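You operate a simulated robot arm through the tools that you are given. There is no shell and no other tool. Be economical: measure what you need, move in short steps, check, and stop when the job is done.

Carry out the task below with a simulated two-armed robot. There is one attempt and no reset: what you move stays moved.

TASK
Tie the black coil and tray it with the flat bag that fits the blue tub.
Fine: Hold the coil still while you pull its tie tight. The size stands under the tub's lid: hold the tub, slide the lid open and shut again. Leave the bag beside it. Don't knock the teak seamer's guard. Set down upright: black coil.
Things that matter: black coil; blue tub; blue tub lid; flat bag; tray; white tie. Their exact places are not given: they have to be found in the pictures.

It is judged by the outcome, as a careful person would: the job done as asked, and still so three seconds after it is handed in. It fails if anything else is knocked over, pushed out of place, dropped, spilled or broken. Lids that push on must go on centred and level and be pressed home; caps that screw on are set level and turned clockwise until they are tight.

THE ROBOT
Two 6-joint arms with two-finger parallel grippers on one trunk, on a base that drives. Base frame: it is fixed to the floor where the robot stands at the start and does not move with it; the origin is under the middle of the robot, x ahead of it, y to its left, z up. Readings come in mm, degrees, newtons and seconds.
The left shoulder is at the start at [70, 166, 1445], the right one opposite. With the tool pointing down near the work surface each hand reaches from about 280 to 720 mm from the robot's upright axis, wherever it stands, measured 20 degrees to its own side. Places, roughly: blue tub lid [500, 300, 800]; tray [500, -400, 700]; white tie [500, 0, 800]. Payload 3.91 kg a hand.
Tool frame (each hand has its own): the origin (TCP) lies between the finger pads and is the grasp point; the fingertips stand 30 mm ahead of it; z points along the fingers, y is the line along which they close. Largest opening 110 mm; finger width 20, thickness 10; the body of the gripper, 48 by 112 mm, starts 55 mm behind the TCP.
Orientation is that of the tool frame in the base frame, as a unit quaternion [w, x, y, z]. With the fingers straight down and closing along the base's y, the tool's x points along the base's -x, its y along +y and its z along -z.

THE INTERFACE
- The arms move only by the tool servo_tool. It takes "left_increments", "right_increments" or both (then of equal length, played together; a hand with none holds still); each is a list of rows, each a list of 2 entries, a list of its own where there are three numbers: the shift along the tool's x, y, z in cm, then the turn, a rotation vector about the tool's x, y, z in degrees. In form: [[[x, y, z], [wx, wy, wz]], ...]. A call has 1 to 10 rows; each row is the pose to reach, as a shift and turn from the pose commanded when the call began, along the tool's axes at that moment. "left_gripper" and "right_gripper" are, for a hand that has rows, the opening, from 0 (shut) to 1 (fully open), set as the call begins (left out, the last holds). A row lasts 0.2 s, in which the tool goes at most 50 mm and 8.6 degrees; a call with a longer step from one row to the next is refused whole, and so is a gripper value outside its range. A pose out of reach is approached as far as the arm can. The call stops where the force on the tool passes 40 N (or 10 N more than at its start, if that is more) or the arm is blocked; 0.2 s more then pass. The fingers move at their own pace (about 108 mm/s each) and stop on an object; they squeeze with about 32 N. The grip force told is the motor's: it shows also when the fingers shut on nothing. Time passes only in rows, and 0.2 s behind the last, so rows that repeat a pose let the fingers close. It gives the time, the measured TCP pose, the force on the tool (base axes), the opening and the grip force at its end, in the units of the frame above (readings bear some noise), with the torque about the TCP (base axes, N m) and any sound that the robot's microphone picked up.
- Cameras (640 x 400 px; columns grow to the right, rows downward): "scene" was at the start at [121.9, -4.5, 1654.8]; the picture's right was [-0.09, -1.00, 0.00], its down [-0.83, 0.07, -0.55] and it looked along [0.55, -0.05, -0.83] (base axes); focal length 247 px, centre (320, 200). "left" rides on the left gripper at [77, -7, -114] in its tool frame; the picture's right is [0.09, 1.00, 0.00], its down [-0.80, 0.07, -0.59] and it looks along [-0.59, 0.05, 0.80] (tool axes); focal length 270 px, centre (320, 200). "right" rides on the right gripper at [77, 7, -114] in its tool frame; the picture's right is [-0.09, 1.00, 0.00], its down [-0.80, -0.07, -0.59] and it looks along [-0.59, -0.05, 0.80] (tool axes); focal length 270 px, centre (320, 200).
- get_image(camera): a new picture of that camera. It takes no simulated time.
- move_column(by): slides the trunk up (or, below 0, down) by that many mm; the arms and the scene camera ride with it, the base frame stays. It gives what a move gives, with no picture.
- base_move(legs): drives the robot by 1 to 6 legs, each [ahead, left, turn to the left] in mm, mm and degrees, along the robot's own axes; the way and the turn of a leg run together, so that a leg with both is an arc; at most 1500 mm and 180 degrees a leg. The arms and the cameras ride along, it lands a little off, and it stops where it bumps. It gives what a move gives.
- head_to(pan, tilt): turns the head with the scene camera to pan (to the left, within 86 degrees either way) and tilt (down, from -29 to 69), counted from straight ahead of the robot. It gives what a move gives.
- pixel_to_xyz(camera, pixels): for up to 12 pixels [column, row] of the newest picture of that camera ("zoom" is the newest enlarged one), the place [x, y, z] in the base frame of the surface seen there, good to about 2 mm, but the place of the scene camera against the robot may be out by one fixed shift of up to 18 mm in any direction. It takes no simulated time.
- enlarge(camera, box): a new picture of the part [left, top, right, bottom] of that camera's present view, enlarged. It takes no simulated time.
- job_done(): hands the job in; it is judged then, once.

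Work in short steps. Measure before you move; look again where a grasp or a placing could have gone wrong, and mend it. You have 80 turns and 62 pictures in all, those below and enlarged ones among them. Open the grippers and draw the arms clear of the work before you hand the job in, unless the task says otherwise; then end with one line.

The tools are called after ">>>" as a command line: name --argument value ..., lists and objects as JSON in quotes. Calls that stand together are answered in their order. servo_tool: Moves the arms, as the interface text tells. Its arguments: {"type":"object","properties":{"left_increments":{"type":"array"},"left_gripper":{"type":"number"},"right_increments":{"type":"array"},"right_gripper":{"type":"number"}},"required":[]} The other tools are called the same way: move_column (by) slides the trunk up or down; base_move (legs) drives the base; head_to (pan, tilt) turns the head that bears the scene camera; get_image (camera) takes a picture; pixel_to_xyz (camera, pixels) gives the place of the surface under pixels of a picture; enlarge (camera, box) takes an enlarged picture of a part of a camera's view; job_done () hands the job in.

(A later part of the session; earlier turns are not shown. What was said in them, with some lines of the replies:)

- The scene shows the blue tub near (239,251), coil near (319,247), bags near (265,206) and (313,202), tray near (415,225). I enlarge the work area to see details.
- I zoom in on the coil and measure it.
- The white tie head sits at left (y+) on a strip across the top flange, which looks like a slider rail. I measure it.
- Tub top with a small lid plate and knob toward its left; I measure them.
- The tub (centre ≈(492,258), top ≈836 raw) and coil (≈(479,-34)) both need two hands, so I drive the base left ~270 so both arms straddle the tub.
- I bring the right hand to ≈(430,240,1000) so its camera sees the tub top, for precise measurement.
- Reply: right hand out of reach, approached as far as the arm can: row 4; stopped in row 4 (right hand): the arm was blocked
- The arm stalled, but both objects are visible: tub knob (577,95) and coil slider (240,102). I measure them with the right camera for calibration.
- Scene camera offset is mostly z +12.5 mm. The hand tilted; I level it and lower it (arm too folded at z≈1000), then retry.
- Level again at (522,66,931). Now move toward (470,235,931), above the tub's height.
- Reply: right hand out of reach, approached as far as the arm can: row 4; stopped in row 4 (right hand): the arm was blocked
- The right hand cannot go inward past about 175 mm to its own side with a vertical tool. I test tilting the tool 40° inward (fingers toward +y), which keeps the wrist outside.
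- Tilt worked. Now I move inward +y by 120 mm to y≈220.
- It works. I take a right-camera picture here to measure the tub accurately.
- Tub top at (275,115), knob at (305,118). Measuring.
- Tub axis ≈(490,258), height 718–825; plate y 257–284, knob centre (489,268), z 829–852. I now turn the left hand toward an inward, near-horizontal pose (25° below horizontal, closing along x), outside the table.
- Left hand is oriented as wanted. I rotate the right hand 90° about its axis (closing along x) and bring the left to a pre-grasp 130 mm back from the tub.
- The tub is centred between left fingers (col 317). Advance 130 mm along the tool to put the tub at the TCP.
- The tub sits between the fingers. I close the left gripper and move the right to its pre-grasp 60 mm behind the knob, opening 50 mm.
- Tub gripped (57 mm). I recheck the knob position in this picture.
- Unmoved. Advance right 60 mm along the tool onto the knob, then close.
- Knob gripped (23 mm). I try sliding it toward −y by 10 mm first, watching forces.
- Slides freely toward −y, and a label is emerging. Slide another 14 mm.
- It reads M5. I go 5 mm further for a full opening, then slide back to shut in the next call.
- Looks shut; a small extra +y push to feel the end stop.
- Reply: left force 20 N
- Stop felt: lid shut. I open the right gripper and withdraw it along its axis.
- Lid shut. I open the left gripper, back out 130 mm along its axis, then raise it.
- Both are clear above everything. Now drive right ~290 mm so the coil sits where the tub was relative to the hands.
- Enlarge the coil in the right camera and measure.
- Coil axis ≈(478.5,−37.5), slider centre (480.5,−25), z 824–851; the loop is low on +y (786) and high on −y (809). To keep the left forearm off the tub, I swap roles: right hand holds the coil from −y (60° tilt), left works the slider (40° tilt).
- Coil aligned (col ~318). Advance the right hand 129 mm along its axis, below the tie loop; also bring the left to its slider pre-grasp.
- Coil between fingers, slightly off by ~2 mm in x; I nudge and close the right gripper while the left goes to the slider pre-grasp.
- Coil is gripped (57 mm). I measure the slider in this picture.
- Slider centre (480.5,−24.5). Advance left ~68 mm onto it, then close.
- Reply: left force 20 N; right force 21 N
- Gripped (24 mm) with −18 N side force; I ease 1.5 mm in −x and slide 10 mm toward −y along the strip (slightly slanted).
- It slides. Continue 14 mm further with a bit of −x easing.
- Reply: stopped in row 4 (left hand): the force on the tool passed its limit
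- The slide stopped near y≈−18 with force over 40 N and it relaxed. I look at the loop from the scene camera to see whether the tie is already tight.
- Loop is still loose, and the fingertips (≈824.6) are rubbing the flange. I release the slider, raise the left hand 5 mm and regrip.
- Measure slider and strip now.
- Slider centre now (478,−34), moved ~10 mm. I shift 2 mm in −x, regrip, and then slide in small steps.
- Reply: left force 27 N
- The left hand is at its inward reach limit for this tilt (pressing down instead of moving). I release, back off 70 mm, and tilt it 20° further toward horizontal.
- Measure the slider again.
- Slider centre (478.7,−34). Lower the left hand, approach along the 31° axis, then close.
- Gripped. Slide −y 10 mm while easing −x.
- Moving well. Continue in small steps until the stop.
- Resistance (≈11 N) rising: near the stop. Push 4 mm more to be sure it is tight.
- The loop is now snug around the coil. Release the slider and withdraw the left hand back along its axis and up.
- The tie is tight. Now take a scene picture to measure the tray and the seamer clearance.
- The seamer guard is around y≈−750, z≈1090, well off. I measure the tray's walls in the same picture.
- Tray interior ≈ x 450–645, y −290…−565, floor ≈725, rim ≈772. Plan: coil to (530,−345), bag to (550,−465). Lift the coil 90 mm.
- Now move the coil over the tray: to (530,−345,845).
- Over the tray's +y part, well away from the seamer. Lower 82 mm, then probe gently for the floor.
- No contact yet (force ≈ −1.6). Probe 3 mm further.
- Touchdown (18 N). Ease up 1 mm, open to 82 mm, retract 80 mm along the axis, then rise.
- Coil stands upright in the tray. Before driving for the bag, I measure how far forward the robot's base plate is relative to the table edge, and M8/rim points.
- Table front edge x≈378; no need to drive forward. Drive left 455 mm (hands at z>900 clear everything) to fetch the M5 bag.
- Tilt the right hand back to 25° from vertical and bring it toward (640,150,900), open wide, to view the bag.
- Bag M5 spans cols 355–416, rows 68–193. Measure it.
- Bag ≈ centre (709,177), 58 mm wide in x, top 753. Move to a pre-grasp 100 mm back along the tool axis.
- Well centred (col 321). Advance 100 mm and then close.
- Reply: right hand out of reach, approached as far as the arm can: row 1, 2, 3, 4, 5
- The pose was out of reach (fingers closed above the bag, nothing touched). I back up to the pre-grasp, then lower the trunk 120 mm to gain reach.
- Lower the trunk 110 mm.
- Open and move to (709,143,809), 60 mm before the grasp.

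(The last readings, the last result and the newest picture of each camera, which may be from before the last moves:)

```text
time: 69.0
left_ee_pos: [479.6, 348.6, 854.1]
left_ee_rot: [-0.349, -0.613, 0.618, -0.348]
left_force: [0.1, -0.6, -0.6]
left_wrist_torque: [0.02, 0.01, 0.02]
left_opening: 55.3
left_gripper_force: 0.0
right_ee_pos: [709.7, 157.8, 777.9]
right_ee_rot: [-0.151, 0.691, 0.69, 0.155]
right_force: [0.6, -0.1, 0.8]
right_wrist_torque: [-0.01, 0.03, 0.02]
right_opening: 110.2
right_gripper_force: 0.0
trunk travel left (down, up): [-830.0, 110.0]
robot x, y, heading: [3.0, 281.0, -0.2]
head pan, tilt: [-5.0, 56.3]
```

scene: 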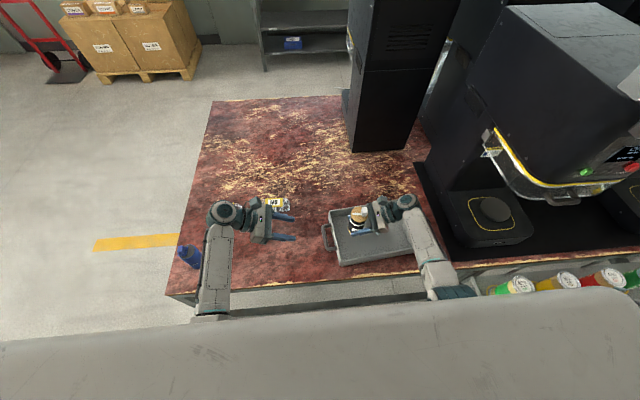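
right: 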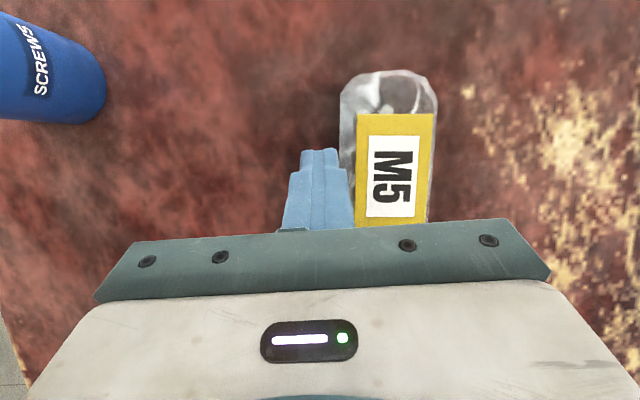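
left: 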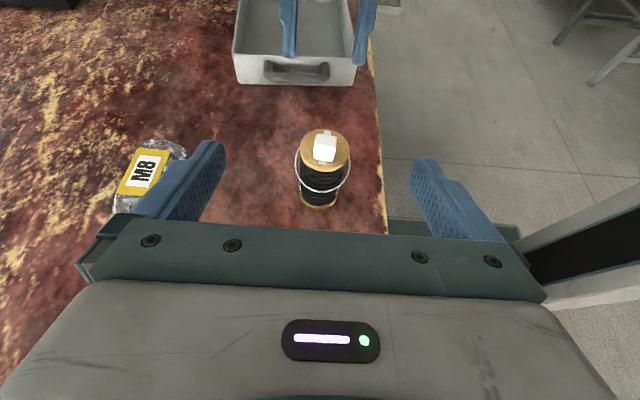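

Within reach now. I check the picture before the last 25 mm.

>>> get_image --camera "right"

>>> servo_tool --right_increments '[[[0, 0, 1.2], [0, 0, 0]], [[0, 0, 2.5], [0, 0, 0]], [[0, 0, 2.5], [0, 0, 0]]]'

```text
13 pictures are left
```

right: 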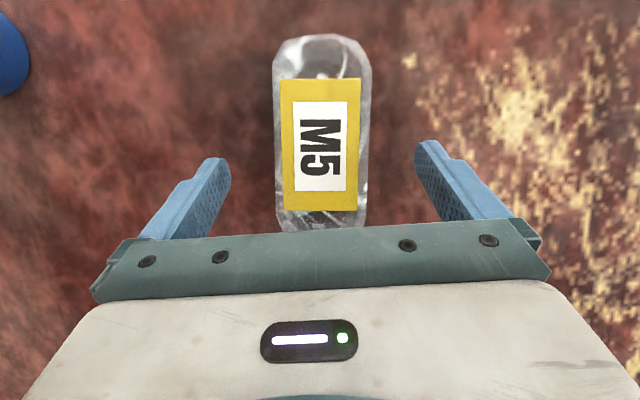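

```text
time: 69.8
left_ee_pos: [480.8, 347.0, 853.5]
left_ee_rot: [-0.349, -0.613, 0.618, -0.348]
left_force: [-0.7, 0.4, -0.7]
left_wrist_torque: [0.02, -0.02, 0.01]
left_opening: 55.0
left_gripper_force: 0.0
right_ee_pos: [710.2, 167.4, 753.6]
right_ee_rot: [-0.152, 0.691, 0.69, 0.154]
right_force: [-0.1, -0.3, 0.1]
right_wrist_torque: [0.0, -0.04, -0.01]
right_opening: 110.0
right_gripper_force: 0.1
trunk travel left (down, up): [-830.0, 110.0]
robot x, y, heading: [1.4, 284.3, -0.4]
head pan, tilt: [-5.0, 56.3]
```

At (710,167,754). Close, then lift a little.

>>> servo_tool --right_increments '[[[0, 0, 0], [0, 0, 0]], [[0, 0, 0], [0, 0, 0]], [[0, 0, 0], [0, 0, 0]]]' --right_gripper 0

>>> servo_tool --right_increments '[[[0.8, 0, -1.8], [0, 0, 0]], [[1.7, 0, -3.6], [0, 0, 0]], [[2.5, 0, -5.4], [0, 0, 0]], [[2.5, 0, -5.4], [0, 0, 0]]]'

>>> get_image --camera "right"

```text
time: 70.6
left_ee_pos: [481.0, 347.9, 853.4]
left_ee_rot: [-0.349, -0.613, 0.618, -0.348]
left_force: [0.7, -0.6, -0.4]
left_wrist_torque: [-0.01, 0.01, -0.02]
left_opening: 54.9
left_gripper_force: 0.0
right_ee_pos: [710.6, 167.8, 753.4]
right_ee_rot: [-0.151, 0.691, 0.69, 0.155]
right_force: [0.4, 0.0, -0.1]
right_wrist_torque: [0.0, -0.08, -0.02]
right_opening: 62.6
right_gripper_force: 32.3
trunk travel left (down, up): [-830.0, 110.0]
robot x, y, heading: [1.8, 283.8, -0.2]
head pan, tilt: [-5.0, 56.3]
```

```text
time: 71.6
left_ee_pos: [481.6, 348.7, 853.2]
left_ee_rot: [-0.349, -0.613, 0.618, -0.348]
left_force: [1.0, 0.5, 0.6]
left_wrist_torque: [0.03, 0.0, 0.02]
left_opening: 55.0
left_gripper_force: 0.1
right_ee_pos: [709.0, 168.8, 812.7]
right_ee_rot: [-0.152, 0.69, 0.69, 0.155]
right_force: [0.1, 0.5, -1.8]
right_wrist_torque: [0.0, 0.0, 0.0]
right_opening: 62.3
right_gripper_force: 32.3
trunk travel left (down, up): [-830.0, 110.0]
robot x, y, heading: [4.6, 285.7, -0.5]
head pan, tilt: [-5.0, 56.3]
```

```text
12 pictures are left
```

right: 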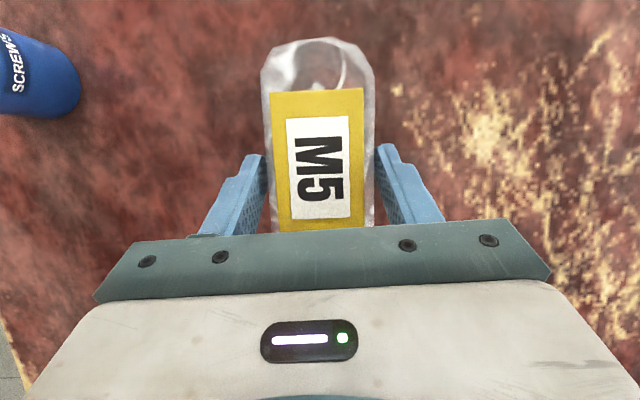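

Bag held (62 mm) and lifted. Raise the trunk back up 110 mm.

>>> move_column --by 110

>>> servo_tool --right_increments '[[[0, -2.3, 0], [0, 0, 0]], [[0, -4.6, 0], [0, 0, 0]], [[0, -6.9, 0], [0, 0, 0]], [[0, -6.9, 0], [0, 0, 0]]]'

```text
time: 73.0
left_ee_pos: [481.2, 347.8, 962.8]
left_ee_rot: [-0.349, -0.614, 0.617, -0.348]
left_force: [0.4, -0.1, -0.3]
left_wrist_torque: [-0.02, 0.01, -0.02]
left_opening: 54.9
left_gripper_force: 0.1
right_ee_pos: [709.8, 168.9, 923.3]
right_ee_rot: [-0.152, 0.69, 0.69, 0.154]
right_force: [-0.4, -0.3, -2.0]
right_wrist_torque: [0.02, 0.01, 0.02]
right_opening: 62.0
right_gripper_force: 32.0
trunk travel left (down, up): [-940.0, 0.0]
robot x, y, heading: [2.9, 282.2, -0.5]
head pan, tilt: [-5.0, 56.3]
```

```text
time: 74.0
left_ee_pos: [481.5, 348.0, 962.6]
left_ee_rot: [-0.349, -0.613, 0.618, -0.347]
left_force: [1.0, -0.8, 0.4]
left_wrist_torque: [-0.01, 0.05, 0.01]
left_opening: 54.9
left_gripper_force: 0.1
right_ee_pos: [639.9, 167.0, 924.1]
right_ee_rot: [-0.153, 0.69, 0.691, 0.153]
right_force: [-0.1, -0.2, -2.6]
right_wrist_torque: [0.01, 0.0, -0.01]
right_opening: 62.1
right_gripper_force: 32.4
trunk travel left (down, up): [-940.0, 0.0]
robot x, y, heading: [1.2, 279.7, -0.6]
head pan, tilt: [-5.0, 56.3]
```

Now drive right 455 mm back toward the tray.

>>> base_move --legs '[[0, -455, 0.4]]'

```text
time: 76.7
left_ee_pos: [481.1, -88.5, 964.2]
left_ee_rot: [0.346, 0.619, -0.611, 0.352]
left_force: [0.4, -0.3, -0.1]
left_wrist_torque: [0.0, 0.01, 0.01]
left_opening: 55.0
left_gripper_force: 0.1
right_ee_pos: [643.0, -265.9, 923.4]
right_ee_rot: [-0.153, 0.684, 0.697, 0.153]
right_force: [0.0, 1.2, -1.9]
right_wrist_torque: [-0.06, 0.01, -0.02]
right_opening: 61.7
right_gripper_force: 31.8
trunk travel left (down, up): [-940.0, 0.0]
robot x, y, heading: [2.4, -163.6, 0.7]
head pan, tilt: [-5.0, 56.3]
```

Move the bag to above (545,−475), passing beside the coil.

>>> servo_tool --right_increments '[[[-3.5, 0, -1.6], [0, 0, 0]], [[-7.2, -0.5, -3.4], [0, 0, 0]], [[-11, -2.5, -5.1], [0, 0, 0]], [[-14.5, -5, -6.8], [0, 0, 0]], [[-17.5, -8, -8.2], [0, 0, 0]], [[-18.9, -9.8, -8.8], [0, 0, 0]], [[-18.9, -9.8, -8.8], [0, 0, 0]]]'

>>> get_image --camera "scene"

>>> get_image --camera "right"

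```text
time: 78.3
left_ee_pos: [481.4, -88.7, 963.8]
left_ee_rot: [0.345, 0.62, -0.611, 0.351]
left_force: [-1.1, 0.1, 0.1]
left_wrist_torque: [0.0, 0.0, 0.01]
left_opening: 54.9
left_gripper_force: 0.0
right_ee_pos: [548.4, -478.2, 923.1]
right_ee_rot: [-0.153, 0.684, 0.696, 0.152]
right_force: [-0.2, -0.4, -0.4]
right_wrist_torque: [-0.02, -0.01, 0.01]
right_opening: 61.7
right_gripper_force: 32.0
trunk travel left (down, up): [-940.0, 0.0]
robot x, y, heading: [-0.8, -160.9, 0.7]
head pan, tilt: [-5.0, 56.3]
```

```text
11 pictures are left
```

scene: 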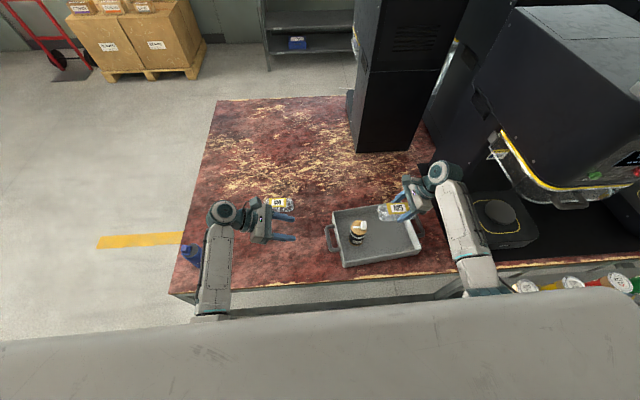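

```text
10 pictures are left
```

right: 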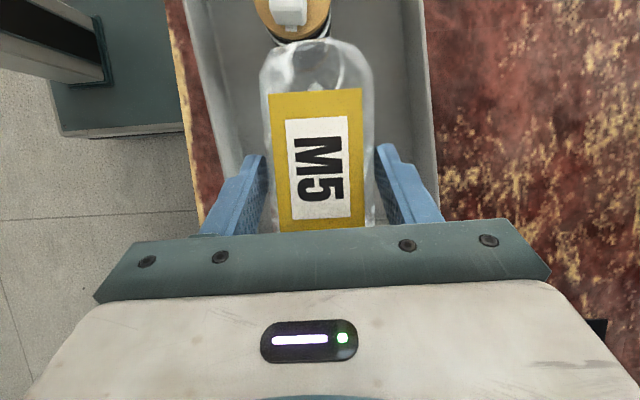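

Looks aligned. I check the wrist position against the guard and the tray walls near the bag.

>>> pixel_to_xyz --camera "scene" --pixels '[[440, 172], [452, 175], [462, 195], [495, 155], [510, 175], [415, 240], [345, 235]]'

>>> pixel_to_xyz --camera "right" --pixels '[[192, 60], [212, 100], [412, 100], [425, 100], [290, 15], [225, 120], [400, 120], [320, 30]]'

```text
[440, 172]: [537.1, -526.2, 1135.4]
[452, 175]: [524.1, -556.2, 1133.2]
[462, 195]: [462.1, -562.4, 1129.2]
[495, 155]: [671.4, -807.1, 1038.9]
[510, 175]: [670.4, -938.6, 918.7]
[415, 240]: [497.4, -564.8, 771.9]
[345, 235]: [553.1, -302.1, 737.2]
```

```text
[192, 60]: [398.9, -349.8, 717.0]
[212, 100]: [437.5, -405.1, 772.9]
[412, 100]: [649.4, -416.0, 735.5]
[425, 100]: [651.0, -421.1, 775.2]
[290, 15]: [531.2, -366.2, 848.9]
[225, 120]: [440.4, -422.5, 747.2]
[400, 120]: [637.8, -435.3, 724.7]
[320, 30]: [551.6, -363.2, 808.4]
```

Wrist is ~190 mm from the guard; walls leave room. Lower the bag 158 mm, then probe.

>>> servo_tool --right_increments '[[[-1.7, 0, 3.6], [0, 0, 0]], [[-3.4, 0, 7.2], [0, 0, 0]], [[-4.8, 0, 10.4], [0, 0, 0]], [[-5.9, 0, 12.7], [0, 0, 0]], [[-6.68, 0, 14.3], [0, 0, 0]], [[-6.68, 0, 14.3], [0, 0, 0]]]'

>>> servo_tool --right_increments '[[[-0.08, 0, 0.18], [0, 0, 0]], [[-0.17, 0, 0.36], [0, 0, 0]], [[-0.21, 0, 0.45], [0, 0, 0]]]'

```text
time: 79.7
left_ee_pos: [480.7, -89.5, 964.1]
left_ee_rot: [0.346, 0.619, -0.612, 0.351]
left_force: [0.1, 0.0, 0.3]
left_wrist_torque: [0.0, 0.02, 0.0]
left_opening: 55.0
left_gripper_force: 0.1
right_ee_pos: [548.4, -476.8, 763.8]
right_ee_rot: [-0.154, 0.683, 0.697, 0.154]
right_force: [-0.4, -0.2, -0.8]
right_wrist_torque: [-0.01, 0.02, -0.01]
right_opening: 62.0
right_gripper_force: 32.1
trunk travel left (down, up): [-940.0, 0.0]
robot x, y, heading: [5.0, -158.4, 0.7]
head pan, tilt: [-5.0, 56.3]
```

```text
time: 80.5
left_ee_pos: [481.1, -89.8, 964.0]
left_ee_rot: [0.345, 0.619, -0.612, 0.351]
left_force: [-0.1, 0.0, -0.6]
left_wrist_torque: [0.0, 0.01, 0.01]
left_opening: 54.8
left_gripper_force: 0.0
right_ee_pos: [547.8, -478.0, 759.7]
right_ee_rot: [-0.154, 0.684, 0.697, 0.152]
right_force: [-1.4, -0.5, 1.4]
right_wrist_torque: [-0.26, -0.08, -0.08]
right_opening: 62.0
right_gripper_force: 31.8
trunk travel left (down, up): [-940.0, 0.0]
robot x, y, heading: [4.4, -161.1, 1.0]
head pan, tilt: [-5.0, 56.3]
```

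Light contact. Open to ~90 mm and rise straight up.

>>> servo_tool --right_increments '[[[0, 0, 0], [0, 0, 0]], [[0, 0, 0], [0, 0, 0]], [[0, 0, 0], [0, 0, 0]]]' --right_gripper 0.85

>>> servo_tool --right_increments '[[[0.4, 0, -0.9], [0, 0, 0]], [[1.7, 0, -3.6], [0, 0, 0]], [[3.4, 0, -7.2], [0, 0, 0]], [[5.1, 0, -10.8], [0, 0, 0]], [[6.8, 0, -14.4], [0, 0, 0]], [[8, 0, -17], [0, 0, 0]]]'

>>> get_image --camera "right"

>>> get_image --camera "scene"

```text
time: 81.3
left_ee_pos: [481.3, -90.1, 963.2]
left_ee_rot: [0.345, 0.619, -0.611, 0.351]
left_force: [-0.5, -0.2, 0.5]
left_wrist_torque: [-0.01, 0.01, 0.0]
left_opening: 54.9
left_gripper_force: 0.0
right_ee_pos: [547.7, -477.0, 759.2]
right_ee_rot: [-0.152, 0.684, 0.697, 0.154]
right_force: [0.2, 0.7, -0.8]
right_wrist_torque: [0.01, -0.01, -0.01]
right_opening: 93.7
right_gripper_force: 0.0
trunk travel left (down, up): [-940.0, 0.0]
robot x, y, heading: [1.0, -162.3, 0.8]
head pan, tilt: [-5.0, 56.3]
```

```text
time: 82.7
left_ee_pos: [481.7, -89.1, 963.6]
left_ee_rot: [0.346, 0.619, -0.611, 0.351]
left_force: [-0.4, 0.3, 0.6]
left_wrist_torque: [-0.01, 0.0, 0.02]
left_opening: 54.8
left_gripper_force: 0.1
right_ee_pos: [550.4, -478.3, 948.4]
right_ee_rot: [-0.154, 0.684, 0.696, 0.153]
right_force: [0.1, 0.6, -0.7]
right_wrist_torque: [0.0, 0.0, 0.01]
right_opening: 93.6
right_gripper_force: 0.0
trunk travel left (down, up): [-940.0, 0.0]
robot x, y, heading: [1.2, -165.0, 0.7]
head pan, tilt: [-5.0, 56.3]
```

```text
9 pictures are left
```

right: 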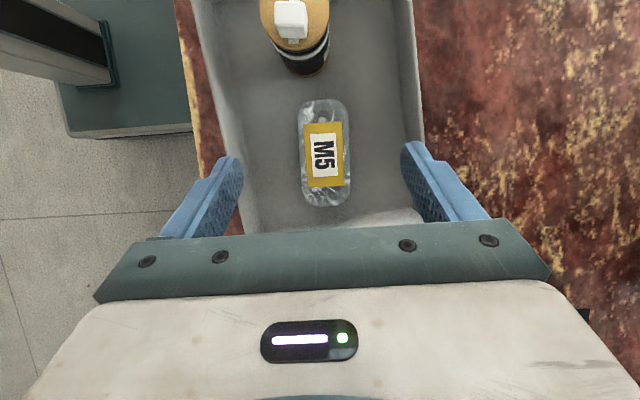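

```text
8 pictures are left
```

scene: 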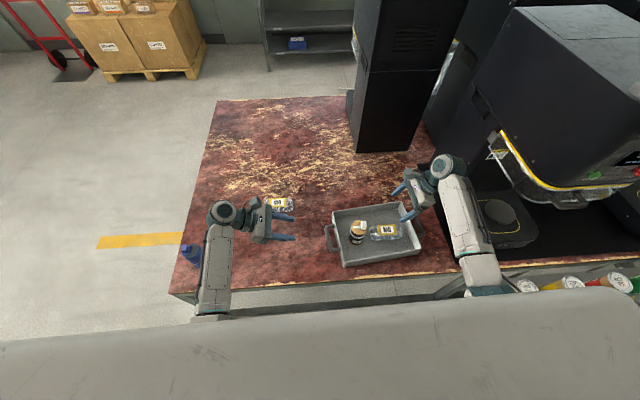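

Bag and coil both lie in the tray. Final check of the tub and the tray in zoom.

>>> enlarge --camera "scene" --box '[325, 200, 425, 270]'

>>> enlarge --camera "scene" --box '[165, 230, 225, 275]'

```text
5.71 times, centred on (375, 235) of scene
```

zoom: 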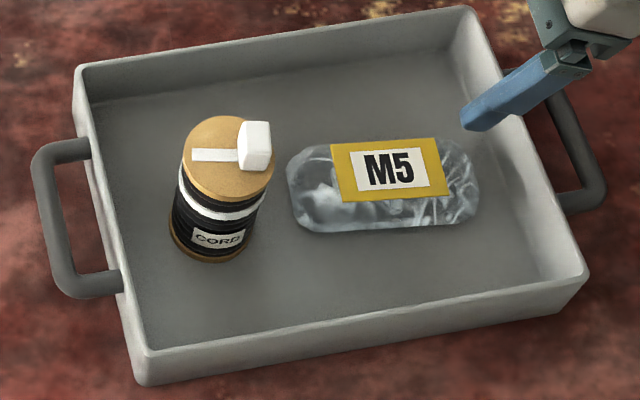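

```text
8.89 times, centred on (195, 252) of scene
```

zoom: 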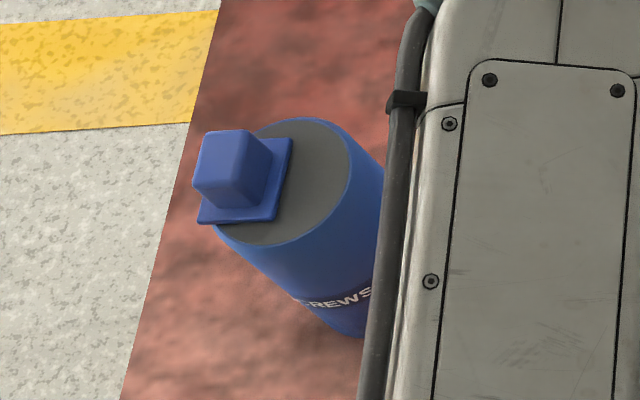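

The tie is tight, the coil is upright with M5 beside it, the tub lid is shut, and the arms are clear. Handing in.

>>> job_done

```text
The job is handed in.
```

The tied black coil stands upright in the tray with the M5 bag, the size shown under the tub's lid, lying beside it; the lid is shut again and the seamer's guard was not touched.
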